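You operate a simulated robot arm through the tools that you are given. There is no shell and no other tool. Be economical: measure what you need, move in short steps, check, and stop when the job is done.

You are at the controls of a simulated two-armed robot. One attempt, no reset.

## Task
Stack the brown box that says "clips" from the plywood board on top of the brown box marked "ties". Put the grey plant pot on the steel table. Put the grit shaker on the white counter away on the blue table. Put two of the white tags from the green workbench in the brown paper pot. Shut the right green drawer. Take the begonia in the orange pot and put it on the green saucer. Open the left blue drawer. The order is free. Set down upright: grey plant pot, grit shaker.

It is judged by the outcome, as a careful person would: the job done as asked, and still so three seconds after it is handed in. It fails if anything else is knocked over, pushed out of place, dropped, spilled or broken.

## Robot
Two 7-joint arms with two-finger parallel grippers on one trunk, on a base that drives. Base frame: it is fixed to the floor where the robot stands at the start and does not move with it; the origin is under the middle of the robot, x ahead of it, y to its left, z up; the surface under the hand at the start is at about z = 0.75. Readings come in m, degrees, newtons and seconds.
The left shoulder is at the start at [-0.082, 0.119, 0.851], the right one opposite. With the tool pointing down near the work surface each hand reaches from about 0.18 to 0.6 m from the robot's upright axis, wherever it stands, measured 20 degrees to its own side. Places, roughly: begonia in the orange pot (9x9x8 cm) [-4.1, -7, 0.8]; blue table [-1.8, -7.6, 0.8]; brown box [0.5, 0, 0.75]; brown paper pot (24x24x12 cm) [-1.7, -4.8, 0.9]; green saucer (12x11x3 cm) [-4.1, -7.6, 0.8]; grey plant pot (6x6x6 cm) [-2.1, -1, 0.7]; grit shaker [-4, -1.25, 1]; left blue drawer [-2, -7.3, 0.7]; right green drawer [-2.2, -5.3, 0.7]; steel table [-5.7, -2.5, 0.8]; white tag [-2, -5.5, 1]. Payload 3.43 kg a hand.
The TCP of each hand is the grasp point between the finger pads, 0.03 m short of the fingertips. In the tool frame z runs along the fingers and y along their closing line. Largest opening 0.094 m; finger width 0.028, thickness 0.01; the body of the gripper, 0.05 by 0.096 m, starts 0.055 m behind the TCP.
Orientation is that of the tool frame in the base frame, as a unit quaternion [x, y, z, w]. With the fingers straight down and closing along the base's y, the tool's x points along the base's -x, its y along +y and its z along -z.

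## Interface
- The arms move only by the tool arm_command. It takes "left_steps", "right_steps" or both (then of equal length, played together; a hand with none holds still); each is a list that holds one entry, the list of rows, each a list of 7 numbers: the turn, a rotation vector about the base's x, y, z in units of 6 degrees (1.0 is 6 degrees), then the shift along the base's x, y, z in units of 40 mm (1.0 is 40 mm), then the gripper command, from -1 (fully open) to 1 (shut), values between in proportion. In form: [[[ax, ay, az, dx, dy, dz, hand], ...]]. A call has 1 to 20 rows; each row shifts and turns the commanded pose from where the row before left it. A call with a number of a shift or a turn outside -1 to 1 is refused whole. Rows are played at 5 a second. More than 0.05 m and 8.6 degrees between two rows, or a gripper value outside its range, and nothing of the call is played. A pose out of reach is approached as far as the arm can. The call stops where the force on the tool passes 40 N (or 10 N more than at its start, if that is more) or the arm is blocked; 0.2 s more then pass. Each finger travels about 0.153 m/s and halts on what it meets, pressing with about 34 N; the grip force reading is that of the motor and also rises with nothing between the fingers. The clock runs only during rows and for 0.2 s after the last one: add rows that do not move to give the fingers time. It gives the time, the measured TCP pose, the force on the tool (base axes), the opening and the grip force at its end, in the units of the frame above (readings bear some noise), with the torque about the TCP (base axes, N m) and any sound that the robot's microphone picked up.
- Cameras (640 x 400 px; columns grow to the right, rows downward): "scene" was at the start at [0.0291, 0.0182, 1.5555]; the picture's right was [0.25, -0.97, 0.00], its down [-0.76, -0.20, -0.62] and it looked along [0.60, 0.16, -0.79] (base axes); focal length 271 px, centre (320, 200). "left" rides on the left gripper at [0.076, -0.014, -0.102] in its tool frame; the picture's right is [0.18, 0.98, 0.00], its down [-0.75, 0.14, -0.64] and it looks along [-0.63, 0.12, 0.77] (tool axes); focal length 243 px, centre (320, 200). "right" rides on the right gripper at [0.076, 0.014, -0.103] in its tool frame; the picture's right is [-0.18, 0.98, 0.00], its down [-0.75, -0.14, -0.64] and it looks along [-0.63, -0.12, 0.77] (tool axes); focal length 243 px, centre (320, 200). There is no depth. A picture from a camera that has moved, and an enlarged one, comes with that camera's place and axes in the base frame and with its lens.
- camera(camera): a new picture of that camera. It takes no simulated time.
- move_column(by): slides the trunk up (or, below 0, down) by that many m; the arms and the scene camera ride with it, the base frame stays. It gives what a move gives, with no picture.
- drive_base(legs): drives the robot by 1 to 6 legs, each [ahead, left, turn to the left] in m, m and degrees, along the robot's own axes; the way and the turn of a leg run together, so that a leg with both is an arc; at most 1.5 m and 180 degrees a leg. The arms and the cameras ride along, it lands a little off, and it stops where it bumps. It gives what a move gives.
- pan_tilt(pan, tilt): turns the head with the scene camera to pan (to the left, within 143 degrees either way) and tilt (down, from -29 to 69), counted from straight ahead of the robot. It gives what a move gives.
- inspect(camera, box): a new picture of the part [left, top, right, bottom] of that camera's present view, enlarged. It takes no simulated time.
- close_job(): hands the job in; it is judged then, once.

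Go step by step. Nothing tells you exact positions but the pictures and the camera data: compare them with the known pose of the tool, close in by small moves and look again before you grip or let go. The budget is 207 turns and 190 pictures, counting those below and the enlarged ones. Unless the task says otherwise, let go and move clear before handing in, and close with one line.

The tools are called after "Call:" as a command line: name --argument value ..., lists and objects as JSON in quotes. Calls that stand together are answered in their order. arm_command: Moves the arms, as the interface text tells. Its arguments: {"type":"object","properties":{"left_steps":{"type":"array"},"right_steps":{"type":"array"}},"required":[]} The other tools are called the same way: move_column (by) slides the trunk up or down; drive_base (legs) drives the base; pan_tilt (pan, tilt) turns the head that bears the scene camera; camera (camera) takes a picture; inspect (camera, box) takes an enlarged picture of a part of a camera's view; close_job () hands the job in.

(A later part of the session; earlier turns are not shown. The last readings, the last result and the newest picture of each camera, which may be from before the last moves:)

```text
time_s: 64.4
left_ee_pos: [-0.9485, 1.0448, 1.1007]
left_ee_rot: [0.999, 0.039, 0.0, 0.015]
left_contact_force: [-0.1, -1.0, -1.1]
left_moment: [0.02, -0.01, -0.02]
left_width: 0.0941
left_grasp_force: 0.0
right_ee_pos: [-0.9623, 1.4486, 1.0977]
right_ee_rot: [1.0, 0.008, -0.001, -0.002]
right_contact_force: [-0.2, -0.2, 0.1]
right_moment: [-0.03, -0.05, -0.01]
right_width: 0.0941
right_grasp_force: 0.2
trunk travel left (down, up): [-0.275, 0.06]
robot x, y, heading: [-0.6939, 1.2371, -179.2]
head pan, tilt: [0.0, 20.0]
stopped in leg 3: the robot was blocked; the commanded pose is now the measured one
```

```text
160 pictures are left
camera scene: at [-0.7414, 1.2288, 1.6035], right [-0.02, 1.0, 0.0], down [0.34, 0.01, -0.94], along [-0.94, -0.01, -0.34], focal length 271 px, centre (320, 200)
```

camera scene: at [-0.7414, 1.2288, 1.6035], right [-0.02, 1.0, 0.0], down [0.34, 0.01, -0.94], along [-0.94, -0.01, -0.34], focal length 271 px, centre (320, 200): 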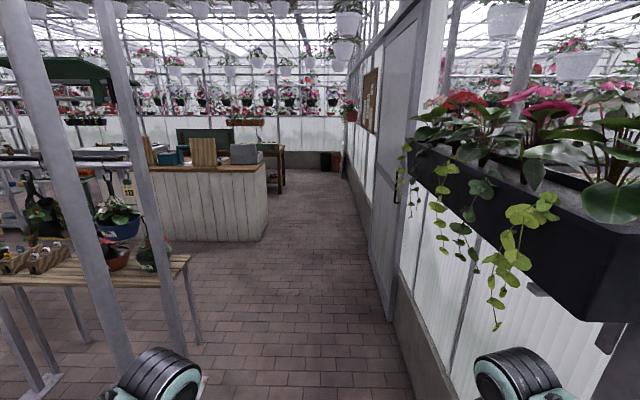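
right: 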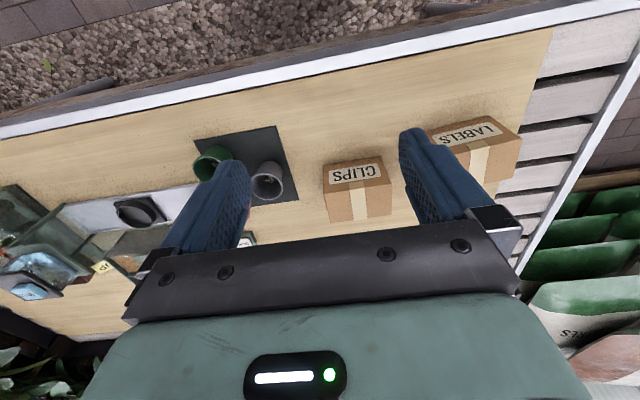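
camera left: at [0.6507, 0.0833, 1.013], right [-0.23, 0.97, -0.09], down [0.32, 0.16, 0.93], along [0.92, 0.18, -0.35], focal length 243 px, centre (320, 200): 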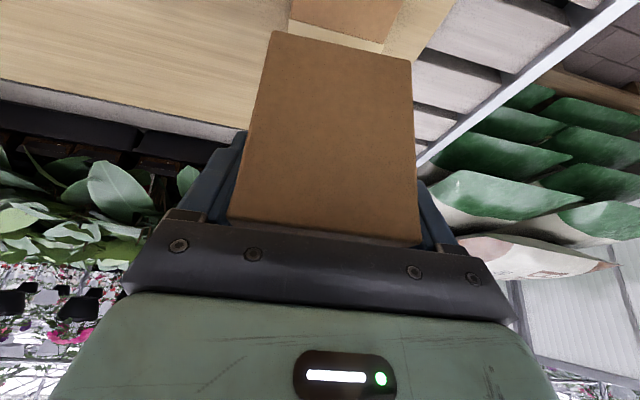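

Blocked on the right, probably an elbow against the wall planter. I'll ease away and stretch the hands forward to bring the elbows in for the passage between post (y 0.47) and wall.

Call:
drive_base --legs '[[0, 0.12, -0.8]]'

Call:
arm_command --left_steps '[[[0, 0, 0, -0.9, 0.2, 0, -1], [0, 0, 0, -0.9, 0.2, 0, -1], [0, 0, 0, -0.9, 0.2, 0, -1], [0, 0, 0, -0.9, 0.2, 0, -1], [0, 0, 0, -0.9, 0.2, 0, -1], [0, 0, 0, -0.9, 0.2, 0, -1]]]' --right_steps '[[[0, 0, 0, -0.9, -0.3, 0, -1], [0, 0, 0, -0.9, -0.3, 0, -1], [0, 0, 0, -0.9, -0.3, 0, -1], [0, 0, 0, -0.9, -0.3, 0, -1], [0, 0, 0, -0.9, -0.3, 0, -1], [0, 0, 0, -0.9, -0.3, 0, -1]]]'

Call:
pan_tilt --pan 0 --tilt 55

Call:
camera --camera "scene"

Call:
pan_tilt --pan -70 --tilt 40

Call:
camera --camera "scene"

```text
time_s: 66.1
left_ee_pos: [-0.9503, 0.9373, 1.1012]
left_ee_rot: [0.999, 0.031, 0.0, 0.017]
left_contact_force: [0.2, -0.1, 0.9]
left_moment: [-0.01, -0.01, 0.01]
left_width: 0.0939
left_grasp_force: 0.1
right_ee_pos: [-0.9587, 1.3416, 1.0987]
right_ee_rot: [1.0, 0.001, 0.001, 0.0]
right_contact_force: [-0.1, -0.6, -0.5]
right_moment: [-0.01, -0.04, -0.02]
right_width: 0.094
right_grasp_force: 0.1
trunk travel left (down, up): [-0.275, 0.06]
robot x, y, heading: [-0.6906, 1.1216, -180.0]
head pan, tilt: [0.0, 20.0]
```

```text
time_s: 67.5
left_ee_pos: [-1.1687, 0.9846, 1.0975]
left_ee_rot: [0.999, 0.03, 0.002, 0.018]
left_contact_force: [-1.4, 0.1, 0.2]
left_moment: [0.01, 0.0, 0.02]
left_width: 0.0939
left_grasp_force: 0.0
right_ee_pos: [-1.1744, 1.2713, 1.0949]
right_ee_rot: [1.0, 0.002, 0.003, 0.0]
right_contact_force: [-0.4, -0.1, 1.3]
right_moment: [0.0, 0.01, 0.0]
right_width: 0.0943
right_grasp_force: 0.0
trunk travel left (down, up): [-0.275, 0.06]
robot x, y, heading: [-0.6948, 1.1198, -180.0]
head pan, tilt: [0.0, 20.0]
```

```text
time_s: 68.5
left_ee_pos: [-1.1652, 0.9851, 1.0983]
left_ee_rot: [0.999, 0.031, 0.001, 0.016]
left_contact_force: [0.1, 0.3, -0.1]
left_moment: [-0.03, 0.01, 0.0]
left_width: 0.0938
left_grasp_force: 0.1
right_ee_pos: [-1.1712, 1.2699, 1.096]
right_ee_rot: [1.0, 0.001, 0.001, 0.0]
right_contact_force: [-0.1, -0.2, -0.1]
right_moment: [0.01, -0.01, 0.01]
right_width: 0.094
right_grasp_force: 0.0
trunk travel left (down, up): [-0.275, 0.06]
robot x, y, heading: [-0.6884, 1.1213, -179.9]
head pan, tilt: [0.0, 55.0]
```

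```text
159 pictures are left
camera scene: at [-0.7197, 1.1202, 1.5514], right [0.0, 1.0, 0.0], down [0.82, 0.0, -0.57], along [-0.57, 0.0, -0.82], focal length 271 px, centre (320, 200)
```

scene: 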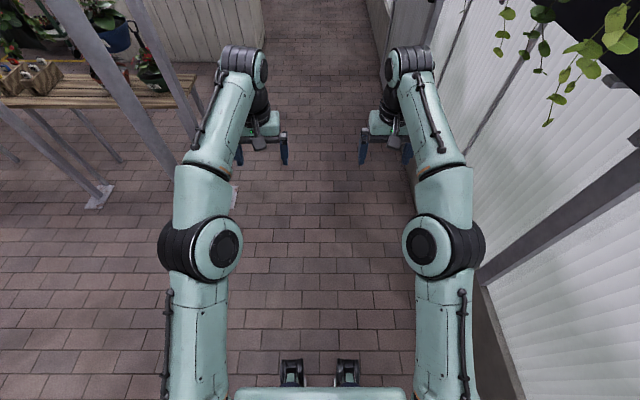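

```text
time_s: 69.9
left_ee_pos: [-1.1653, 0.9848, 1.0999]
left_ee_rot: [0.999, 0.032, 0.0, 0.016]
left_contact_force: [0.6, -0.2, -0.2]
left_moment: [0.0, 0.0, 0.01]
left_width: 0.0937
left_grasp_force: 0.1
right_ee_pos: [-1.1713, 1.2705, 1.0972]
right_ee_rot: [1.0, 0.001, 0.001, 0.0]
right_contact_force: [-0.6, -0.1, -0.2]
right_moment: [0.0, 0.03, 0.03]
right_width: 0.0938
right_grasp_force: 0.1
trunk travel left (down, up): [-0.275, 0.06]
robot x, y, heading: [-0.6912, 1.1233, -179.7]
head pan, tilt: [-70.0, 40.0]
```

```text
158 pictures are left
camera scene: at [-0.6768, 1.2002, 1.572], right [0.94, 0.35, 0.0], down [0.22, -0.6, -0.77], along [-0.26, 0.72, -0.64], focal length 271 px, centre (320, 200)
```

scene: 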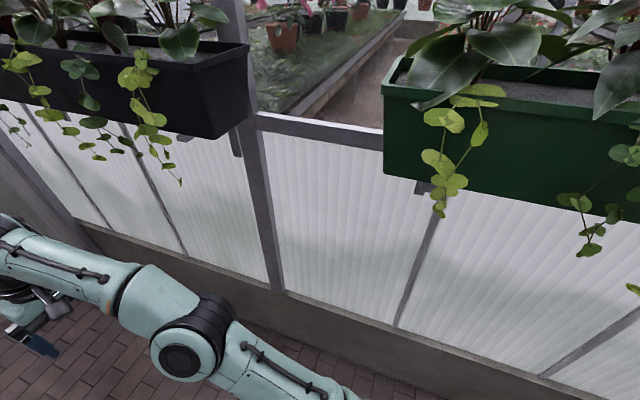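

The arms are narrow now and the planters are undisturbed. I'll drive down the passage and look left into the aisle.

Call:
drive_base --legs '[[1.4, 0, 0], [0.5, 0, 0]]'

Call:
pan_tilt --pan 70 --tilt 25

Call:
camera --camera "scene"

```text
time_s: 79.5
left_ee_pos: [-3.0844, 1.0696, 1.0979]
left_ee_rot: [1.0, 0.003, 0.0, 0.017]
left_contact_force: [-0.1, -0.4, -0.4]
left_moment: [0.01, -0.01, 0.03]
left_width: 0.094
left_grasp_force: 0.0
right_ee_pos: [-3.0751, 1.3534, 1.0973]
right_ee_rot: [1.0, -0.028, 0.001, 0.0]
right_contact_force: [-0.1, 0.3, 0.1]
right_moment: [-0.02, 0.0, 0.01]
right_width: 0.094
right_grasp_force: 0.0
trunk travel left (down, up): [-0.275, 0.06]
robot x, y, heading: [-2.6054, 1.1773, 176.7]
head pan, tilt: [-70.0, 40.0]
```

```text
time_s: 81.7
left_ee_pos: [-3.084, 1.0673, 1.0994]
left_ee_rot: [1.0, 0.003, 0.0, 0.017]
left_contact_force: [-0.2, 0.2, 0.2]
left_moment: [0.04, 0.0, 0.01]
left_width: 0.0939
left_grasp_force: 0.0
right_ee_pos: [-3.074, 1.3547, 1.0981]
right_ee_rot: [1.0, -0.027, 0.0, 0.0]
right_contact_force: [-0.2, 0.7, 0.0]
right_moment: [0.0, -0.02, -0.01]
right_width: 0.0942
right_grasp_force: 0.1
trunk travel left (down, up): [-0.275, 0.06]
robot x, y, heading: [-2.6046, 1.1745, 177.3]
head pan, tilt: [70.0, 25.0]
```

```text
157 pictures are left
camera scene: at [-2.5957, 1.0895, 1.5953], right [-0.92, 0.39, 0.0], down [0.17, 0.39, -0.91], along [-0.36, -0.83, -0.42], focal length 271 px, centre (320, 200)
```

scene: 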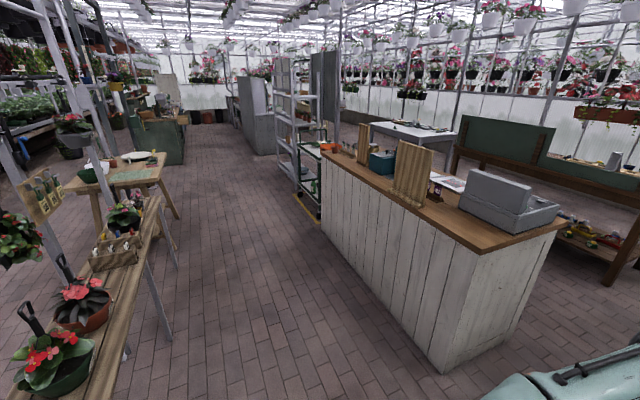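

The view down the aisle is clear: bench on the left, white counter on the right. I'll turn to face along it and drive down.

Call:
drive_base --legs '[[0, 0, 93], [1.0, -0.25, 0], [1.0, 0, 0]]'

Call:
pan_tilt --pan 60 --tilt 35

Call:
camera --camera "scene"

Call:
pan_tilt --pan -50 --tilt 25

Call:
camera --camera "scene"

```text
time_s: 95.8
left_ee_pos: [-2.7615, -1.3213, 1.0989]
left_ee_rot: [0.68, 0.733, 0.013, 0.011]
left_contact_force: [0.1, -0.3, 0.1]
left_moment: [0.01, 0.0, 0.0]
left_width: 0.0941
left_grasp_force: 0.1
right_ee_pos: [-3.0475, -1.3289, 1.0967]
right_ee_rot: [0.702, 0.712, 0.001, -0.001]
right_contact_force: [0.8, 0.4, 0.7]
right_moment: [-0.02, -0.05, 0.0]
right_width: 0.094
right_grasp_force: 0.0
trunk travel left (down, up): [-0.275, 0.06]
robot x, y, heading: [-2.9036, -0.8463, -89.3]
head pan, tilt: [70.0, 25.0]
```

```text
time_s: 96.5
left_ee_pos: [-2.7616, -1.3199, 1.0998]
left_ee_rot: [0.681, 0.732, 0.013, 0.011]
left_contact_force: [-0.4, -0.5, 0.4]
left_moment: [0.02, -0.01, -0.02]
left_width: 0.0941
left_grasp_force: 0.0
right_ee_pos: [-3.0467, -1.3285, 1.097]
right_ee_rot: [0.703, 0.711, 0.0, 0.0]
right_contact_force: [-0.3, -0.1, 0.2]
right_moment: [0.0, 0.01, -0.01]
right_width: 0.0939
right_grasp_force: 0.0
trunk travel left (down, up): [-0.275, 0.06]
robot x, y, heading: [-2.9024, -0.8458, -89.5]
head pan, tilt: [60.0, 35.0]
```

```text
156 pictures are left
camera scene: at [-2.8258, -0.8471, 1.5796], right [-0.49, -0.87, 0.0], down [-0.5, 0.28, -0.82], along [0.71, -0.4, -0.57], focal length 271 px, centre (320, 200)
```

scene: 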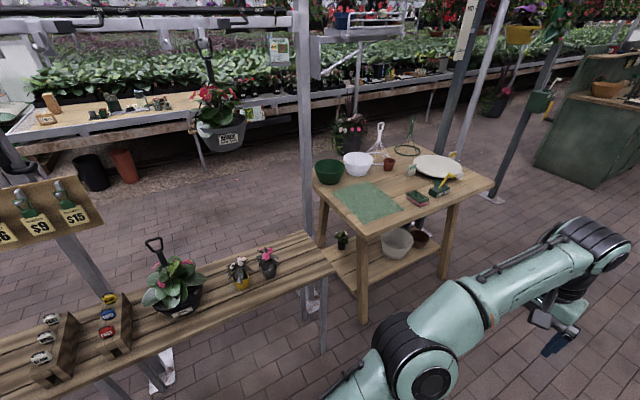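

```text
time_s: 98.4
left_ee_pos: [-2.7614, -1.3207, 1.0989]
left_ee_rot: [0.681, 0.733, 0.012, 0.011]
left_contact_force: [0.6, 0.3, 0.9]
left_moment: [0.01, 0.01, -0.02]
left_width: 0.094
left_grasp_force: 0.1
right_ee_pos: [-3.0476, -1.3285, 1.0979]
right_ee_rot: [0.703, 0.712, 0.0, 0.0]
right_contact_force: [0.1, 0.1, -1.1]
right_moment: [0.01, -0.04, -0.01]
right_width: 0.0937
right_grasp_force: 0.1
trunk travel left (down, up): [-0.275, 0.06]
robot x, y, heading: [-2.9016, -0.8446, -89.3]
head pan, tilt: [-50.0, 25.0]
```

```text
155 pictures are left
camera scene: at [-2.9724, -0.8643, 1.5953], right [-0.65, 0.76, 0.0], down [0.32, 0.28, -0.91], along [-0.69, -0.59, -0.42], focal length 271 px, centre (320, 200)
```

scene: 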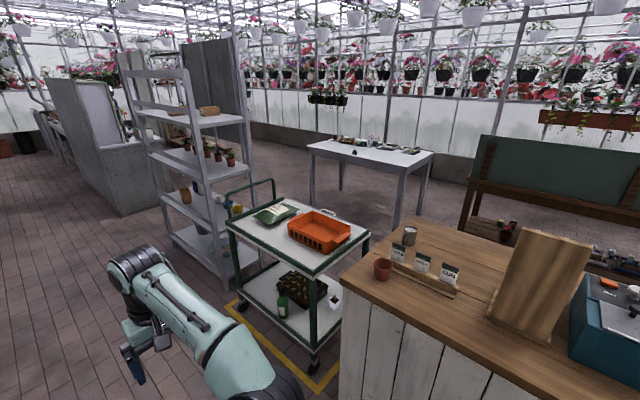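

The grit shaker (grey can) is at about (-3.91, -1.2) and the grey pot at (-2.05, -1.03). I'll turn to face the bench and look closely at the pot.

Call:
drive_base --legs '[[0, 0, 89.3], [0, -0.13, 0]]'

Call:
pan_tilt --pan 0 --tilt 40

Call:
camera --camera "scene"

Call:
inspect --camera "scene" --box '[250, 120, 410, 240]'

```text
time_s: 104.0
left_ee_pos: [-2.4278, -0.8347, 1.1001]
left_ee_rot: [-0.04, 0.999, 0.017, -0.001]
left_contact_force: [0.3, -1.3, -0.1]
left_moment: [-0.02, -0.03, 0.02]
left_width: 0.094
left_grasp_force: 0.0
right_ee_pos: [-2.4175, -1.1205, 1.0976]
right_ee_rot: [-0.01, 1.0, 0.001, 0.0]
right_contact_force: [-1.0, 0.0, -0.8]
right_moment: [-0.01, 0.0, 0.0]
right_width: 0.0938
right_grasp_force: 0.1
trunk travel left (down, up): [-0.275, 0.06]
robot x, y, heading: [-2.898, -0.9794, 1.0]
head pan, tilt: [-50.0, 25.0]
```

```text
time_s: 105.2
left_ee_pos: [-2.4271, -0.8341, 1.1002]
left_ee_rot: [-0.04, 0.999, 0.016, -0.001]
left_contact_force: [-0.3, -0.3, -0.2]
left_moment: [0.0, 0.0, -0.01]
left_width: 0.0941
left_grasp_force: 0.0
right_ee_pos: [-2.4176, -1.121, 1.0959]
right_ee_rot: [-0.01, 1.0, 0.0, -0.001]
right_contact_force: [-0.7, 0.1, -0.2]
right_moment: [0.01, 0.03, -0.01]
right_width: 0.0938
right_grasp_force: 0.0
trunk travel left (down, up): [-0.275, 0.06]
robot x, y, heading: [-2.8987, -0.9784, 1.2]
head pan, tilt: [0.0, 40.0]
```

```text
154 pictures are left
camera scene: at [-2.8585, -0.979, 1.572], right [0.02, -1.0, 0.0], down [-0.64, -0.01, -0.77], along [0.77, 0.01, -0.64], focal length 271 px, centre (320, 200)
```

scene: 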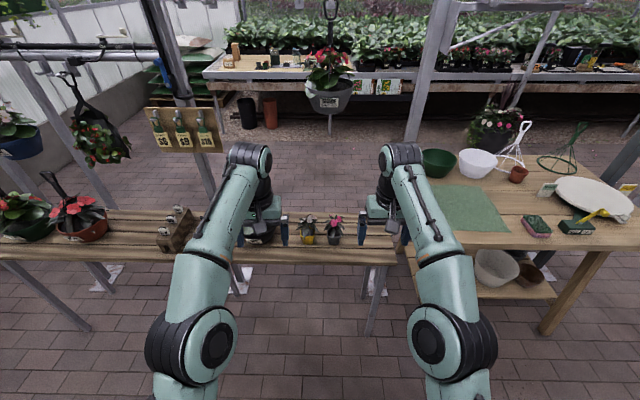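

```text
3.33 times, centred on (330, 180) of scene
camera zoom: at [-2.8585, -0.979, 1.572], right [0.02, -1.0, 0.0], down [-0.64, -0.01, -0.77], along [0.77, 0.01, -0.64], focal length 902 px, centre (287, 267)
```

zoom: 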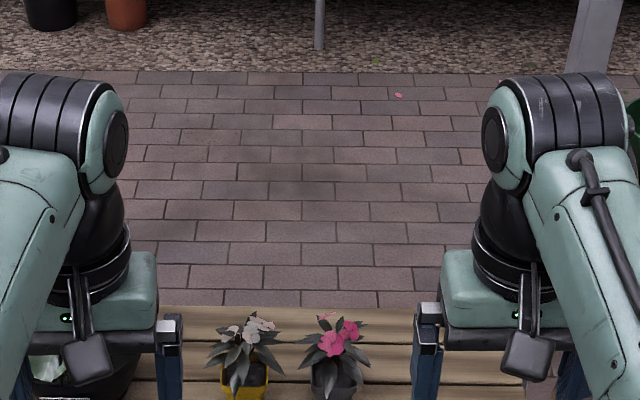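

The pot is at about (-2.09, -1.03), with leaves above the rim and the yellow pot 11 cm to its left. I'll use a nearly horizontal grasp with the camera on top, so first I'll yaw the right hand 180° in clear air.

Call:
arm_command --right_steps '[[[0, 0, 1, -0.3, -0.2, 0, -1], [0, 0, 1, -0.3, -0.2, 0, -1], [0, 0, 1, -0.3, -0.2, 0, -1], [0, 0, 1, -0.3, -0.2, 0, -1], [0, 0, 1, -0.3, -0.2, 0, -1], [0, 0, 1, -0.3, 0, 0, -1], [0, 0, 1, -0.3, 0, 0, -1], [0, 0, 1, -0.3, 0, 0, -1], [0, 0, 1, -0.3, 0, 0, -1], [0, 0, 1, -0.3, 0, 0, -1], [0, 0, 1, 0, 0, 0, -1], [0, 0, 1, 0, 0, 0, -1], [0, 0, 1, 0, 0, 0, -1], [0, 0, 1, 0, 0, 0, -1], [0, 0, 1, 0, 0, 0, -1], [0, 0, 1, 0, 0, 0, -1], [0, 0, 1, 0, 0, 0, -1], [0, 0, 1, 0, 0, 0, -1], [0, 0, 1, 0, 0, 0, -1], [0, 0, 1, 0, 0, 0, -1]]]'

```text
time_s: 109.4
left_ee_pos: [-2.4279, -0.8343, 1.0998]
left_ee_rot: [-0.039, 0.999, 0.017, -0.001]
left_contact_force: [-1.0, 0.0, 0.6]
left_moment: [0.01, -0.03, -0.01]
left_width: 0.0941
left_grasp_force: 0.2
right_ee_pos: [-2.5365, -1.1608, 1.0966]
right_ee_rot: [0.871, -0.492, 0.0, 0.0]
right_contact_force: [-0.4, -0.2, -0.3]
right_moment: [-0.01, -0.02, 0.01]
right_width: 0.094
right_grasp_force: 0.0
trunk travel left (down, up): [-0.275, 0.06]
robot x, y, heading: [-2.8979, -0.9819, 1.3]
head pan, tilt: [0.0, 40.0]
```

The yaw is working. I'll finish the yaw and begin tilting the fingers forward.

Call:
arm_command --right_steps '[[[0, 0, 1, 0, 0, 0, -1], [0, 0, 1, 0, 0, 0, -1], [0, 0, 1, 0, 0, 0, -1], [0, 0, 1, 0, 0, 0, -1], [0, 0, 1, 0, 0, 0, -1], [0, 0, 1, 0, 0, 0, -1], [0, 0, 1, 0, 0, 0, -1], [0, 0, 1, 0, 0, 0, -1], [0, 0, 1, 0, 0, 0, -1], [0, 0, 0.85, 0, 0, 0, -1], [0, -1, 0, 0, 0, 0, -1], [0, -1, 0, 0, 0, 0, -1], [0, -1, 0, 0, 0, 0, -1], [0, -1, 0, 0, 0, 0, -1], [0, -1, 0, 0, 0, 0, -1], [0, -1, 0, 0, 0, 0, -1], [0, -1, 0, 0, 0, 0, -1], [0, -1, 0, 0, 0, 0, -1], [0, -1, 0, 0, 0, 0, -1], [0, -1, 0, 0, 0, 0, -1]]]'

Call:
camera --camera "scene"

Call:
camera --camera "right"

```text
time_s: 113.6
left_ee_pos: [-2.4281, -0.8342, 1.0988]
left_ee_rot: [-0.04, 0.999, 0.016, -0.001]
left_contact_force: [0.2, 0.0, 0.2]
left_moment: [-0.03, 0.05, 0.01]
left_width: 0.0941
left_grasp_force: 0.0
right_ee_pos: [-2.5386, -1.1595, 1.0966]
right_ee_rot: [0.866, 0.002, 0.501, 0.0]
right_contact_force: [0.6, 0.5, -1.1]
right_moment: [0.0, 0.01, -0.02]
right_width: 0.0941
right_grasp_force: 0.0
trunk travel left (down, up): [-0.275, 0.06]
robot x, y, heading: [-2.9017, -0.9794, 1.3]
head pan, tilt: [0.0, 40.0]
```

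```text
152 pictures are left
camera scene: at [-2.8586, -0.9786, 1.572], right [0.02, -1.0, 0.0], down [-0.64, -0.01, -0.77], along [0.77, 0.01, -0.64], focal length 271 px, centre (320, 200)
```

scene: 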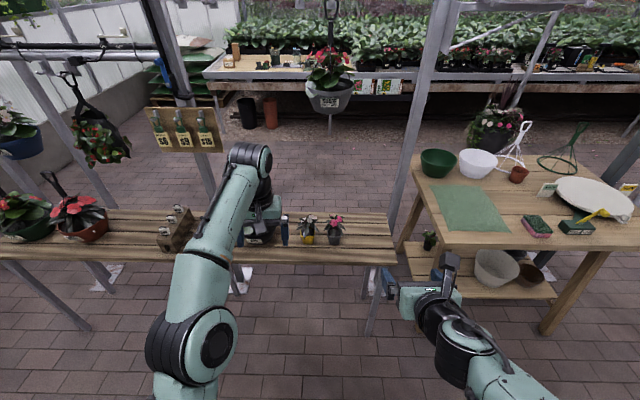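

```text
151 pictures are left
camera right: at [-2.5889, -1.1724, 1.2135], right [-0.09, -0.98, -0.16], down [-0.93, 0.14, -0.33], along [0.35, 0.12, -0.93], focal length 243 px, centre (320, 200)
```

right: 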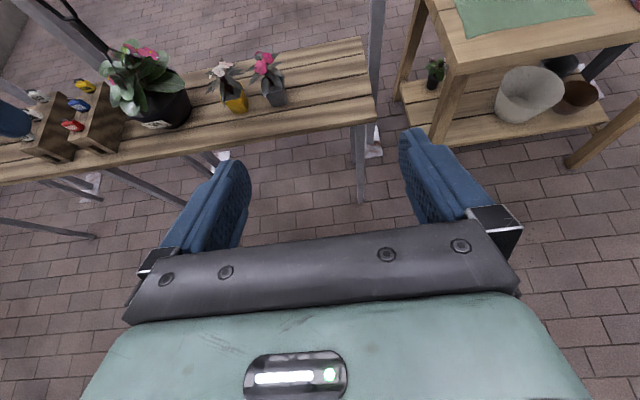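

The flipped orientation works and gives an upright camera view. I'll reposition the base, tilt to 72° and pull the left hand back.

Call:
arm_command --left_steps '[[[0, 0, 0, -0.9, 0.2, 0, -1], [0, 0, 0, -0.9, 0.2, 0, -1], [0, 0, 0, -0.9, 0.2, 0, -1], [0, 0, 0, 0, 0.2, 0, -1]]]' --right_steps '[[[0, -1, 0, 0, 0, 0, -1], [0, -1, 0, 0, 0, 0, -1], [0, 0, 0, 0, 0, 0, -1], [0, 0, 0, 0, 0, 0, -1]]]'

Call:
drive_base --legs '[[0.2, 0.13, -1.2]]'

Call:
camera --camera "right"

Call:
camera --camera "scene"

```text
time_s: 114.6
left_ee_pos: [-2.5329, -0.8054, 1.0985]
left_ee_rot: [-0.04, 0.999, 0.017, 0.0]
left_contact_force: [0.2, 0.3, -0.5]
left_moment: [-0.02, 0.01, 0.03]
left_width: 0.094
left_grasp_force: 0.1
right_ee_pos: [-2.5368, -1.1606, 1.0966]
right_ee_rot: [0.809, 0.001, 0.588, 0.001]
right_contact_force: [0.3, 0.0, 0.4]
right_moment: [-0.01, -0.01, 0.02]
right_width: 0.0942
right_grasp_force: 0.2
trunk travel left (down, up): [-0.275, 0.06]
robot x, y, heading: [-2.8966, -0.9776, 1.2]
head pan, tilt: [0.0, 40.0]
```

```text
time_s: 116.4
left_ee_pos: [-2.3373, -0.681, 1.0982]
left_ee_rot: [-0.029, 0.999, 0.017, -0.001]
left_contact_force: [0.5, 1.1, 0.0]
left_moment: [0.0, 0.04, -0.04]
left_width: 0.094
left_grasp_force: 0.0
right_ee_pos: [-2.3459, -1.0376, 1.0969]
right_ee_rot: [0.809, -0.008, 0.588, 0.008]
right_contact_force: [0.2, 0.3, -0.3]
right_moment: [-0.01, 0.04, 0.01]
right_width: 0.0939
right_grasp_force: 0.1
trunk travel left (down, up): [-0.275, 0.06]
robot x, y, heading: [-2.7079, -0.8488, -0.0]
head pan, tilt: [0.0, 40.0]
```

```text
150 pictures are left
camera right: at [-2.4217, -1.0484, 1.2005], right [-0.08, -0.98, -0.17], down [-0.84, 0.16, -0.52], along [0.54, 0.1, -0.84], focal length 243 px, centre (320, 200)
```

right: 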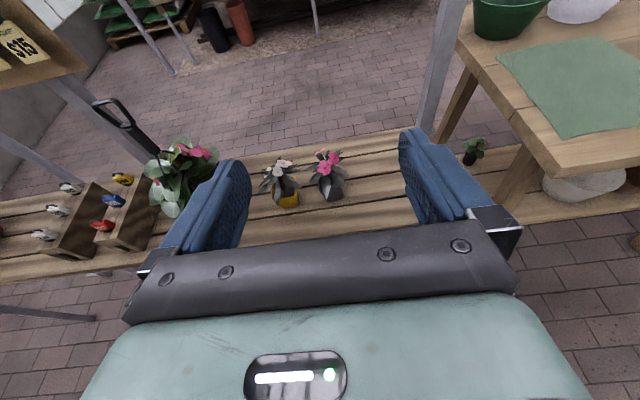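

```text
149 pictures are left
camera scene: at [-2.6639, -0.8483, 1.5719], right [0.0, -1.0, 0.0], down [-0.64, 0.0, -0.77], along [0.77, 0.0, -0.64], focal length 271 px, centre (320, 200)
```

scene: 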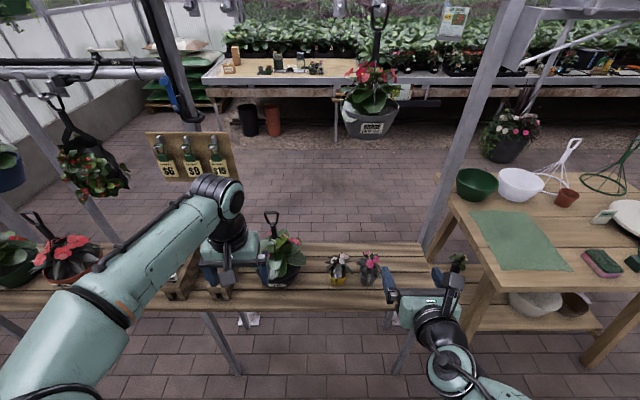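

Pot at about (-2.077, -1.02). I'll lower the right hand behind the bench for a flatter view.

Call:
arm_command --right_steps '[[[0, 0, 0, 0, 0, -1, -1], [0, 0, 0, 0, 0, -1, -1], [0, 0, 0, 0, 0, -1, -1], [0, 0, 0, 0, 0, -1, -1], [0, 0, 0, 0, 0.1, -1, -1], [0, 0, 0, 0, 0.2, -1, -1], [0, 0, 0, 0, 0, 0, -1]]]'

Call:
camera --camera "right"

Call:
inspect --camera "scene" --box '[260, 200, 480, 360]'

```text
time_s: 118.0
left_ee_pos: [-2.3365, -0.6818, 1.0977]
left_ee_rot: [-0.028, 0.999, 0.017, 0.0]
left_contact_force: [0.4, -0.6, 0.5]
left_moment: [0.07, -0.02, 0.02]
left_width: 0.0939
left_grasp_force: 0.1
right_ee_pos: [-2.3341, -1.0379, 1.0056]
right_ee_rot: [0.808, -0.011, 0.589, 0.005]
right_contact_force: [0.0, 0.1, -0.4]
right_moment: [-0.01, 0.0, 0.03]
right_width: 0.0939
right_grasp_force: 0.2
right hand out of reach, approached as far as the arm can: row 2, 3, 4, 5, 6
trunk travel left (down, up): [-0.275, 0.06]
robot x, y, heading: [-2.7053, -0.8484, -0.1]
head pan, tilt: [0.0, 40.0]
```

```text
148 pictures are left
camera right: at [-2.4088, -1.0498, 1.1087], right [-0.08, -0.98, -0.18], down [-0.84, 0.16, -0.52], along [0.54, 0.11, -0.84], focal length 243 px, centre (320, 200)
```

right: 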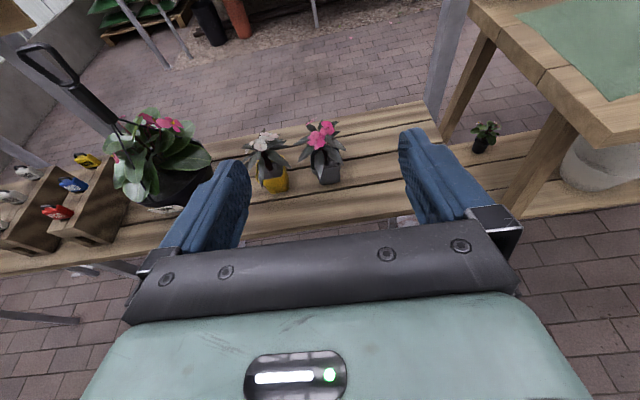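

```text
2.50 times, centred on (370, 280) of scene
camera zoom: at [-2.6641, -0.8486, 1.572], right [0.0, -1.0, 0.0], down [-0.64, 0.0, -0.77], along [0.77, 0.0, -0.64], focal length 677 px, centre (195, 0)
```

zoom: 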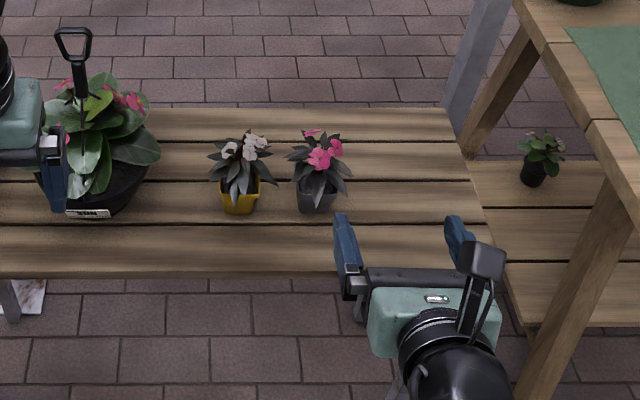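

The arm can't go lower while it's this close to the body, so I'll lower the trunk instead.

Call:
move_column --by -0.22

Call:
camera --camera "right"

Call:
camera --camera "scene"

```text
time_s: 120.3
left_ee_pos: [-2.3365, -0.6819, 0.8799]
left_ee_rot: [-0.028, 0.999, 0.016, 0.0]
left_contact_force: [0.0, 1.0, 1.1]
left_moment: [-0.02, 0.0, -0.01]
left_width: 0.094
left_grasp_force: 0.0
right_ee_pos: [-2.3337, -1.0395, 0.7843]
right_ee_rot: [0.808, -0.007, 0.589, 0.007]
right_contact_force: [0.8, -0.4, 0.0]
right_moment: [-0.01, 0.01, -0.01]
right_width: 0.094
right_grasp_force: 0.1
trunk travel left (down, up): [-0.055, 0.28]
robot x, y, heading: [-2.7053, -0.8459, -0.2]
head pan, tilt: [0.0, 40.0]
```

```text
146 pictures are left
camera right: at [-2.4081, -1.0504, 0.8866], right [-0.08, -0.98, -0.17], down [-0.84, 0.16, -0.52], along [0.54, 0.1, -0.84], focal length 243 px, centre (320, 200)
```

right: 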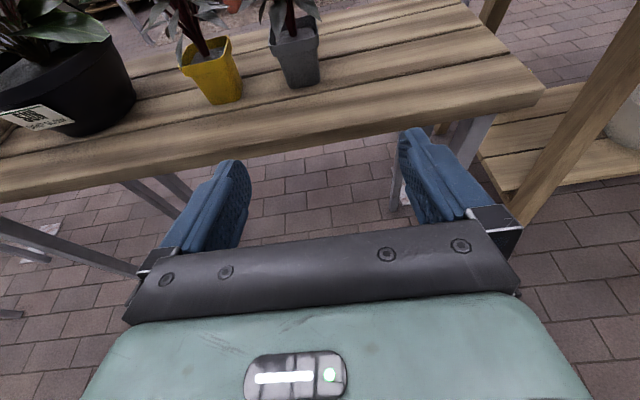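

```text
145 pictures are left
camera scene: at [-2.6276, -0.8487, 1.3439], right [0.0, -1.0, 0.0], down [-0.64, 0.0, -0.77], along [0.77, 0.0, -0.64], focal length 271 px, centre (320, 200)
```

scene: 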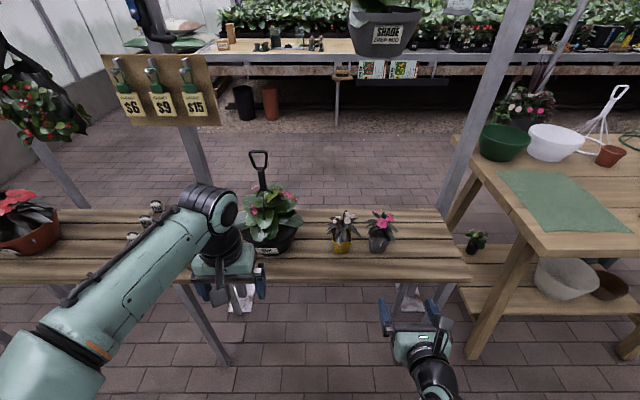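

Pot: front face x −2.09, centre (−2.06, −1.024), bench top z about 0.685. I'll descend to grasp height and stop just short of the pot to check alignment.

Call:
arm_command --right_steps '[[[0, 0, 0, 0.5, 0.13, -0.5, -1], [0, 0, 0, 0.5, 0.13, -0.5, -1], [0, 0, 0, 0.5, 0.13, -0.5, -1], [0, 0, 0, 0.5, 0, 0, -1], [0, 0, 0, 0.8, 0, 0, -1], [0, 0, 0, 0.8, 0, 0, -1], [0, 0, 0, 0, 0, 0, -1]]]'

Call:
camera --camera "right"

Call:
inspect --camera "scene" --box '[300, 180, 480, 315]'

```text
time_s: 121.9
left_ee_pos: [-2.3364, -0.6809, 0.8793]
left_ee_rot: [-0.029, 0.999, 0.016, 0.0]
left_contact_force: [0.1, -0.7, 0.3]
left_moment: [-0.03, -0.01, 0.02]
left_width: 0.0937
left_grasp_force: 0.2
right_ee_pos: [-2.1908, -1.0239, 0.7259]
right_ee_rot: [0.809, -0.008, 0.587, 0.008]
right_contact_force: [0.3, 0.1, 0.4]
right_moment: [-0.02, -0.01, 0.01]
right_width: 0.094
right_grasp_force: 0.0
right hand out of reach, approached as far as the arm can: row 1
trunk travel left (down, up): [-0.055, 0.28]
robot x, y, heading: [-2.7045, -0.8511, -0.2]
head pan, tilt: [0.0, 40.0]
```

```text
144 pictures are left
camera right: at [-2.2663, -1.0345, 0.8299], right [-0.08, -0.98, -0.17], down [-0.84, 0.16, -0.52], along [0.54, 0.1, -0.84], focal length 243 px, centre (320, 200)
```

right: 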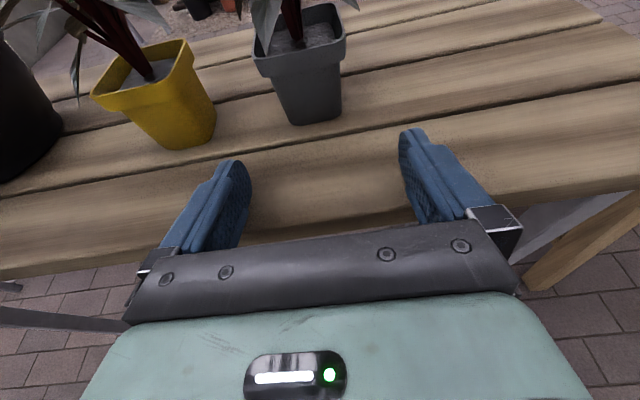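

```text
2.96 times, centred on (390, 248) of scene
camera zoom: at [-2.6276, -0.8485, 1.3438], right [0.0, -1.0, 0.0], down [-0.64, 0.0, -0.77], along [0.77, 0.0, -0.64], focal length 802 px, centre (113, 59)
```

zoom: 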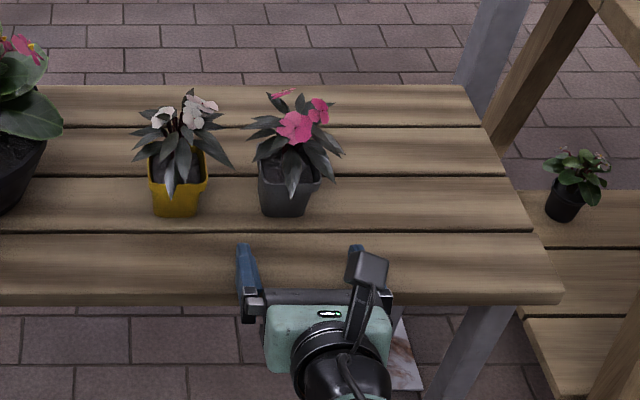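

Aligned to within 3 mm. I'll advance around the pot and grip.

Call:
arm_command --right_steps '[[[0, 0, 0, 0.75, 0.08, -0.1, -1], [0, 0, 0, 0.8, 0, 0, -1], [0, 0, 0, 0.8, 0, 0, -1], [0, 0, 0, 0.7, 0, 0, -1], [0, 0, 0, 0, 0, 0, -1], [0, 0, 0, 0, 0, 0, 1], [0, 0, 0, 0, 0, 0, 1], [0, 0, 0, 0, 0, 0, 1]]]'

Call:
camera --camera "right"

```text
time_s: 123.7
left_ee_pos: [-2.3373, -0.6799, 0.8787]
left_ee_rot: [-0.029, 0.999, 0.016, 0.001]
left_contact_force: [0.0, 0.1, 0.0]
left_moment: [-0.02, -0.01, 0.01]
left_width: 0.0939
left_grasp_force: 0.0
right_ee_pos: [-2.1768, -1.0295, 0.721]
right_ee_rot: [0.806, -0.005, 0.591, 0.005]
right_contact_force: [-0.6, 14.5, 20.2]
right_moment: [0.35, -0.51, 0.51]
right_width: 0.0
right_grasp_force: 33.1
right hand out of reach, approached as far as the arm can: row 1, 2, 3, 4
trunk travel left (down, up): [-0.055, 0.28]
robot x, y, heading: [-2.7048, -0.8488, 0.2]
head pan, tilt: [0.0, 40.0]
```

```text
142 pictures are left
camera right: at [-2.2525, -1.0413, 0.8256], right [-0.07, -0.98, -0.17], down [-0.84, 0.15, -0.53], along [0.54, 0.11, -0.83], focal length 243 px, centre (320, 200)
```

right: 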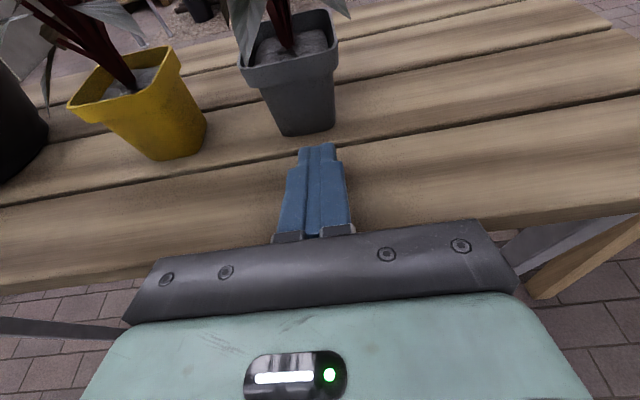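

The hand didn't advance; it reports out of reach and there's some contact force. I'll check the arm before doing anything else.

Call:
pan_tilt --pan -25 --tilt 62

Call:
camera --camera "scene"

Call:
camera --camera "left"

```text
time_s: 124.6
left_ee_pos: [-2.3356, -0.6809, 0.8772]
left_ee_rot: [-0.03, 0.999, 0.016, 0.0]
left_contact_force: [-0.5, 0.1, 0.3]
left_moment: [0.01, 0.03, -0.02]
left_width: 0.0943
left_grasp_force: 0.1
right_ee_pos: [-2.1771, -1.0293, 0.7221]
right_ee_rot: [0.807, -0.006, 0.591, 0.005]
right_contact_force: [1.2, 14.2, 21.2]
right_moment: [0.29, -0.52, 0.42]
right_width: 0.0
right_grasp_force: 33.0
trunk travel left (down, up): [-0.055, 0.28]
robot x, y, heading: [-2.705, -0.8468, -0.2]
head pan, tilt: [-25.0, 62.0]
```

```text
141 pictures are left
camera scene: at [-2.6558, -0.874, 1.3149], right [-0.42, -0.91, 0.0], down [-0.8, 0.37, -0.47], along [0.43, -0.2, -0.88], focal length 271 px, centre (320, 200)
```

scene: 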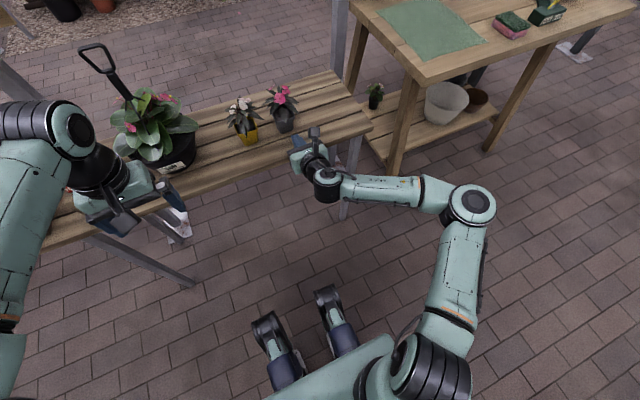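

```text
140 pictures are left
camera left: at [-2.4123, -0.7033, 0.9795], right [-0.24, 0.97, 0.03], down [0.74, 0.16, 0.65], along [0.62, 0.18, -0.76], focal length 243 px, centre (320, 200)
```

left: 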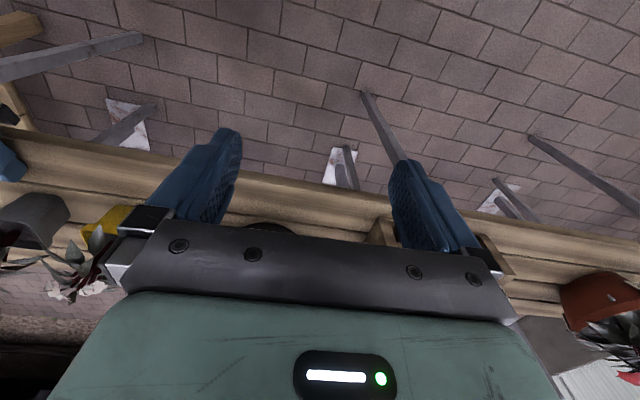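

The forearm is coming in low from the right and pressing near the bench edge. I'll back out, raise the trunk again so the arm comes from above, and retry.

Call:
arm_command --right_steps '[[[0, 0, 0, -0.7, 0, 0.4, 1], [0, 0, 0, -0.8, 0, 0.5, 1], [0, 0, 0, -0.8, 0, 0.6, -1], [0, 0, 0, -0.5, 0, 0.6, -1], [0, 0, 0, 0, 0, 0, -1]]]'

Call:
move_column --by 0.22

Call:
camera --camera "scene"

```text
time_s: 125.8
left_ee_pos: [-2.3352, -0.6829, 0.8789]
left_ee_rot: [-0.029, 0.999, 0.016, 0.0]
left_contact_force: [-0.3, 0.3, -0.4]
left_moment: [0.01, -0.01, 0.0]
left_width: 0.0942
left_grasp_force: 0.1
right_ee_pos: [-2.2874, -1.0322, 0.8039]
right_ee_rot: [0.809, -0.008, 0.588, 0.007]
right_contact_force: [0.6, -0.9, -0.3]
right_moment: [-0.01, -0.01, 0.01]
right_width: 0.0941
right_grasp_force: 0.0
trunk travel left (down, up): [-0.055, 0.28]
robot x, y, heading: [-2.7029, -0.8502, -0.1]
head pan, tilt: [-25.0, 62.0]
```

```text
time_s: 128.2
left_ee_pos: [-2.3356, -0.682, 1.0979]
left_ee_rot: [-0.029, 0.999, 0.017, -0.001]
left_contact_force: [0.2, 0.2, -0.8]
left_moment: [0.03, -0.03, -0.01]
left_width: 0.094
left_grasp_force: 0.1
right_ee_pos: [-2.2891, -1.0349, 1.0248]
right_ee_rot: [0.808, -0.008, 0.588, 0.007]
right_contact_force: [1.1, 0.3, -0.1]
right_moment: [-0.01, 0.03, 0.0]
right_width: 0.094
right_grasp_force: 0.1
trunk travel left (down, up): [-0.275, 0.06]
robot x, y, heading: [-2.7068, -0.8496, -0.1]
head pan, tilt: [-25.0, 62.0]
```

```text
139 pictures are left
camera scene: at [-2.6915, -0.8757, 1.5429], right [-0.42, -0.91, 0.0], down [-0.8, 0.38, -0.47], along [0.43, -0.2, -0.88], focal length 271 px, centre (320, 200)
```

scene: 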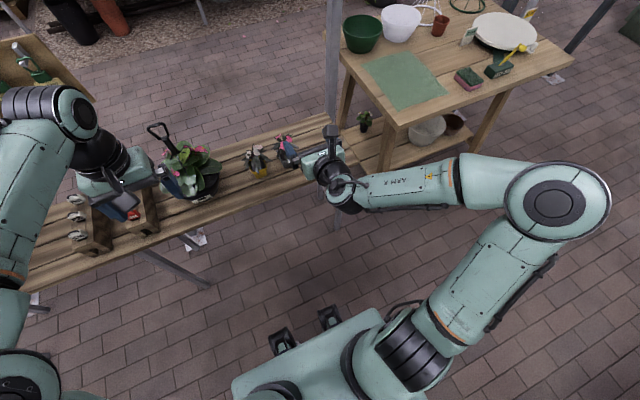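

With the hand flipped, the arm folds badly. I'll go back to the normal wrist and use a 60° tilt, where the hand camera just clears the bench's back edge.

Call:
arm_command --right_steps '[[[0, 1, 0, -0.3, 0, 0.3, -1], [0, 1, 0, -0.3, 0, 0.3, -1], [0, 1, 0, -0.3, 0, 0.3, -1], [0, 1, 0, -0.3, 0, 0.3, -1], [0, 1, 0, -0.3, 0, 0.3, -1], [0, 1, 0, -0.3, 0, 0.3, -1], [0, 1, 0, -0.3, 0, 0, -1], [0, 1, 0, 0, 0, 0, -1], [0, 1, 0, 0, 0, 0, -1], [0, 1, 0, 0, 0, 0, -1], [0, 1, 0, 0, 0, 0, -1], [0, 1, 0, 0, 0, 0, -1], [0, 0, -1, 0, 0, 0, -1], [0, 0, -1, 0, 0, 0, -1], [0, 0, -1, 0, 0, 0, -1], [0, 0, -1, 0, 0, 0, -1], [0, 0, -1, 0, 0, 0, -1], [0, 0, -1, 0, 0, 0, -1], [0, 0, -1, 0, 0, 0, -1], [0, 0, -1, 0, 0, 0, -1]]]'

Call:
arm_command --right_steps '[[[0, 0, -1, 0, 0, 0, -1], [0, 0, -1, 0, 0, 0, -1], [0, 0, -1, 0, 0, 0, -1], [0, 0, -1, 0, 0, 0, -1], [0, 0, -1, 0, 0, 0, -1], [0, 0, -1, 0, 0, 0, -1], [0, 0, -1, 0, 0, 0, -1], [0, 0, -1, 0, 0, 0, -1], [0, 0, -1, 0, 0, 0, -1], [0, 0, -1, 0, 0, 0, -1], [0, 0, -1, 0, 0, 0, -1], [0, 0, -1, 0, 0, 0, -1], [0, 0, -1, 0, 0, 0, -1], [0, 0, -1, 0, 0, 0, -1], [0, 0, -1, 0, 0, 0, -1], [0, 0, -1, 0, 0, 0, -1], [0, 0, -1, 0, 0, 0, -1], [0, 0, -1, 0, 0, 0, -1], [0, 0, -1, 0, 0, 0, -1], [0, 0, -1, 0, 0, 0, -1]]]'

```text
time_s: 132.3
left_ee_pos: [-2.336, -0.6811, 1.0977]
left_ee_rot: [-0.029, 0.999, 0.016, 0.0]
left_contact_force: [0.3, 0.2, -0.1]
left_moment: [0.01, -0.01, 0.0]
left_width: 0.094
left_grasp_force: 0.1
right_ee_pos: [-2.3723, -1.0359, 1.0971]
right_ee_rot: [0.912, -0.409, -0.004, 0.01]
right_contact_force: [-0.2, 0.4, 0.2]
right_moment: [0.02, 0.0, -0.03]
right_width: 0.0942
right_grasp_force: 0.1
trunk travel left (down, up): [-0.275, 0.06]
robot x, y, heading: [-2.705, -0.8499, 0.2]
head pan, tilt: [-25.0, 62.0]
```

```text
time_s: 136.6
left_ee_pos: [-2.3362, -0.6821, 1.0983]
left_ee_rot: [-0.029, 0.999, 0.016, 0.0]
left_contact_force: [-0.2, -0.3, 0.2]
left_moment: [0.02, 0.0, -0.03]
left_width: 0.0939
left_grasp_force: 0.2
right_ee_pos: [-2.371, -1.0356, 1.0959]
right_ee_rot: [-0.101, 0.995, 0.01, -0.001]
right_contact_force: [-0.2, 0.3, 0.5]
right_moment: [-0.02, 0.05, -0.02]
right_width: 0.094
right_grasp_force: 0.1
trunk travel left (down, up): [-0.275, 0.06]
robot x, y, heading: [-2.7008, -0.8472, 0.0]
head pan, tilt: [-25.0, 62.0]
```

Call:
arm_command --right_steps '[[[0, 0, -1, 0, 0, 0, -1], [0, 0, -0.93, 0, 0, 0, -1], [0, -1, 0, 0, 0, 0, -1], [0, -1, 0, 0, 0, 0, -1], [0, -1, 0, 0, 0, 0, -1], [0, -1, 0, 0, 0, 0, -1], [0, -1, 0, 0, 0, 0, -1], [0, -1, 0, 0, 0, 0, -1], [0, -1, 0, 0, 0, 0, -1], [0, -1, 0, 0, 0, 0, -1], [0, -1, 0, 0, 0, 0, -1], [0, -1, 0, 0, 0, 0, -1], [0, 0, 0, 0, 0, -1, -1], [0, 0, 0, 0, 0, -1, -1], [0, 0, 0, 0, 0, -1, -1], [0, 0, 0, 0, 0, -1, -1], [0, 0, 0, 0, 0, 0, -1]]]'

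Call:
camera --camera "scene"

```text
time_s: 140.2
left_ee_pos: [-2.3365, -0.681, 1.0982]
left_ee_rot: [-0.029, 0.999, 0.016, 0.0]
left_contact_force: [0.2, 0.6, -0.4]
left_moment: [0.04, 0.01, -0.02]
left_width: 0.094
left_grasp_force: 0.2
right_ee_pos: [-2.3474, -1.0355, 0.9456]
right_ee_rot: [-0.007, 0.866, 0.008, 0.5]
right_contact_force: [-0.6, 0.2, 0.7]
right_moment: [0.0, -0.01, 0.01]
right_width: 0.0942
right_grasp_force: 0.0
right hand out of reach, approached as far as the arm can: row 15, 16
trunk travel left (down, up): [-0.275, 0.06]
robot x, y, heading: [-2.7065, -0.8443, 0.1]
head pan, tilt: [-25.0, 62.0]
```

```text
138 pictures are left
camera scene: at [-2.6918, -0.8756, 1.5429], right [-0.42, -0.91, 0.0], down [-0.8, 0.38, -0.47], along [0.43, -0.2, -0.88], focal length 271 px, centre (320, 200)
```

scene: 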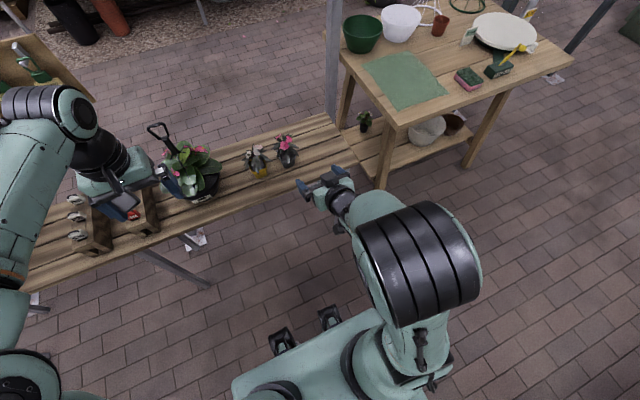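

This configuration has the elbow up and looks healthy. I'll lower the trunk and approach.

Call:
move_column --by -0.18

Call:
arm_command --right_steps '[[[0, 0, 0, 0.6, 0.1, -0.3, -1], [0, 0, 0, 0.6, 0.1, -0.3, -1], [0, 0, 0, 0.6, 0.1, -0.2, -1], [0, 0, 0, 0.6, 0, 0, -1], [0, 0, 0, 0, 0, 0, -1]]]'

Call:
camera --camera "scene"

Call:
camera --camera "right"

```text
time_s: 142.2
left_ee_pos: [-2.3355, -0.6821, 0.9187]
left_ee_rot: [-0.028, 0.999, 0.017, -0.001]
left_contact_force: [0.0, 0.4, -0.6]
left_moment: [0.01, 0.0, 0.01]
left_width: 0.0937
left_grasp_force: 0.1
right_ee_pos: [-2.35, -1.0369, 0.7627]
right_ee_rot: [-0.006, 0.866, 0.007, 0.5]
right_contact_force: [0.0, -0.6, 0.4]
right_moment: [-0.01, -0.04, 0.0]
right_width: 0.0938
right_grasp_force: 0.1
trunk travel left (down, up): [-0.095, 0.24]
robot x, y, heading: [-2.7069, -0.8521, 0.1]
head pan, tilt: [-25.0, 62.0]
```

```text
time_s: 143.3
left_ee_pos: [-2.3365, -0.6822, 0.9181]
left_ee_rot: [-0.029, 0.999, 0.016, -0.001]
left_contact_force: [0.5, 0.5, 0.0]
left_moment: [0.03, 0.02, -0.03]
left_width: 0.0939
left_grasp_force: 0.1
right_ee_pos: [-2.2527, -1.0228, 0.7309]
right_ee_rot: [-0.008, 0.866, 0.009, 0.5]
right_contact_force: [-0.4, -0.2, 0.4]
right_moment: [0.01, 0.0, -0.02]
right_width: 0.0938
right_grasp_force: 0.0
trunk travel left (down, up): [-0.095, 0.24]
robot x, y, heading: [-2.7038, -0.8491, -0.2]
head pan, tilt: [-25.0, 62.0]
```

```text
137 pictures are left
camera scene: at [-2.6686, -0.8758, 1.3594], right [-0.42, -0.91, 0.0], down [-0.8, 0.38, -0.47], along [0.43, -0.2, -0.88], focal length 271 px, centre (320, 200)
```

scene: 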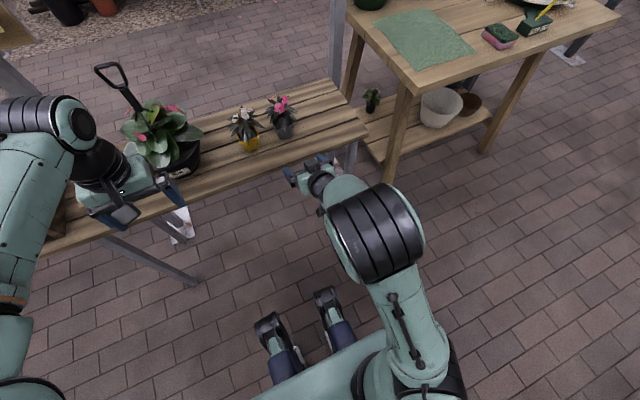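

```text
136 pictures are left
camera right: at [-2.3803, -1.0103, 0.7158], right [0.07, 0.98, 0.17], down [-0.18, -0.15, 0.97], along [0.98, -0.1, 0.16], focal length 243 px, centre (320, 200)
```

right: 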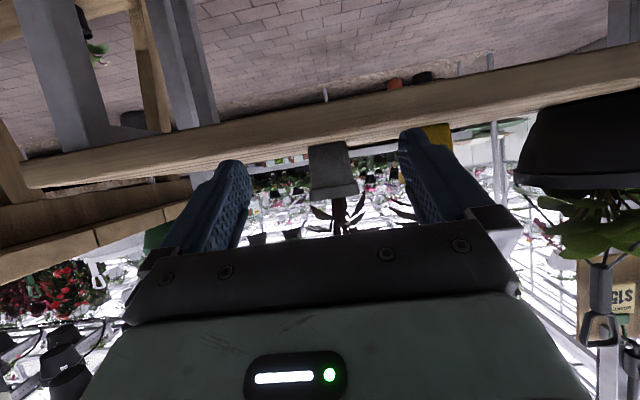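

Excellent view: the pot is centred between the fingers, spanning z about 0.70–0.76. I'll advance slightly higher and grip.

Call:
arm_command --right_steps '[[[0, 0, 0, 0.7, 0.02, 0.25, -1], [0, 0, 0, 0.75, 0, 0, -1], [0, 0, 0, 0.75, 0, 0, -1], [0, 0, 0, 0, 0, 0, -1]]]'

Call:
camera --camera "right"

Call:
inspect --camera "scene" --box '[220, 80, 380, 200]'

```text
time_s: 144.3
left_ee_pos: [-2.3366, -0.6819, 0.9187]
left_ee_rot: [-0.028, 0.999, 0.017, 0.0]
left_contact_force: [0.0, 0.3, 0.6]
left_moment: [0.0, 0.05, -0.01]
left_width: 0.0942
left_grasp_force: 0.0
right_ee_pos: [-2.1653, -1.0211, 0.7412]
right_ee_rot: [-0.007, 0.867, 0.008, 0.499]
right_contact_force: [0.4, 0.7, 0.4]
right_moment: [0.01, -0.01, -0.01]
right_width: 0.0939
right_grasp_force: 0.1
trunk travel left (down, up): [-0.095, 0.24]
robot x, y, heading: [-2.7063, -0.8468, -0.1]
head pan, tilt: [-25.0, 62.0]
```

```text
135 pictures are left
camera right: at [-2.2931, -1.0086, 0.7265], right [0.07, 0.98, 0.17], down [-0.18, -0.15, 0.97], along [0.98, -0.1, 0.16], focal length 243 px, centre (320, 200)
```

right: 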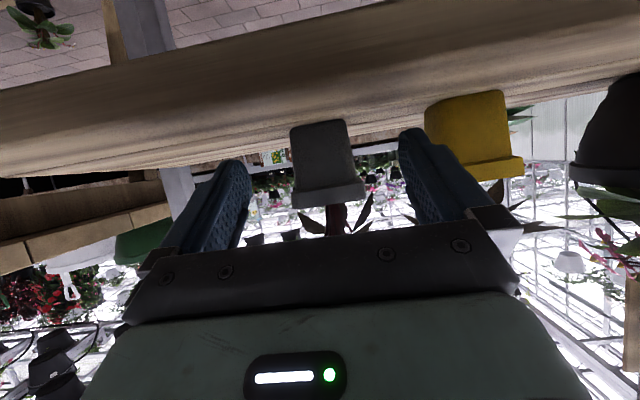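

```text
3.33 times, centred on (300, 140) of scene
camera zoom: at [-2.6686, -0.876, 1.3594], right [-0.42, -0.91, 0.0], down [-0.8, 0.38, -0.47], along [0.43, -0.2, -0.88], focal length 902 px, centre (387, 400)
```

zoom: 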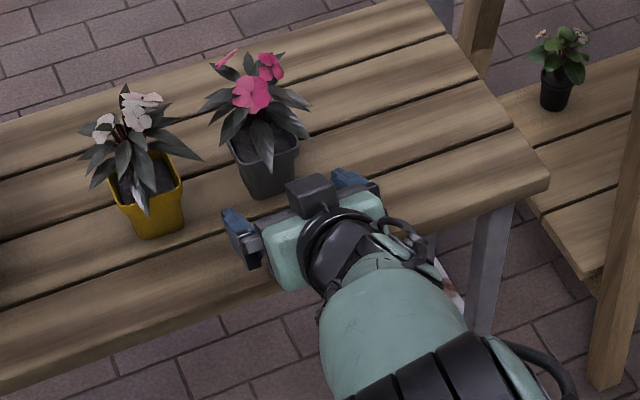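

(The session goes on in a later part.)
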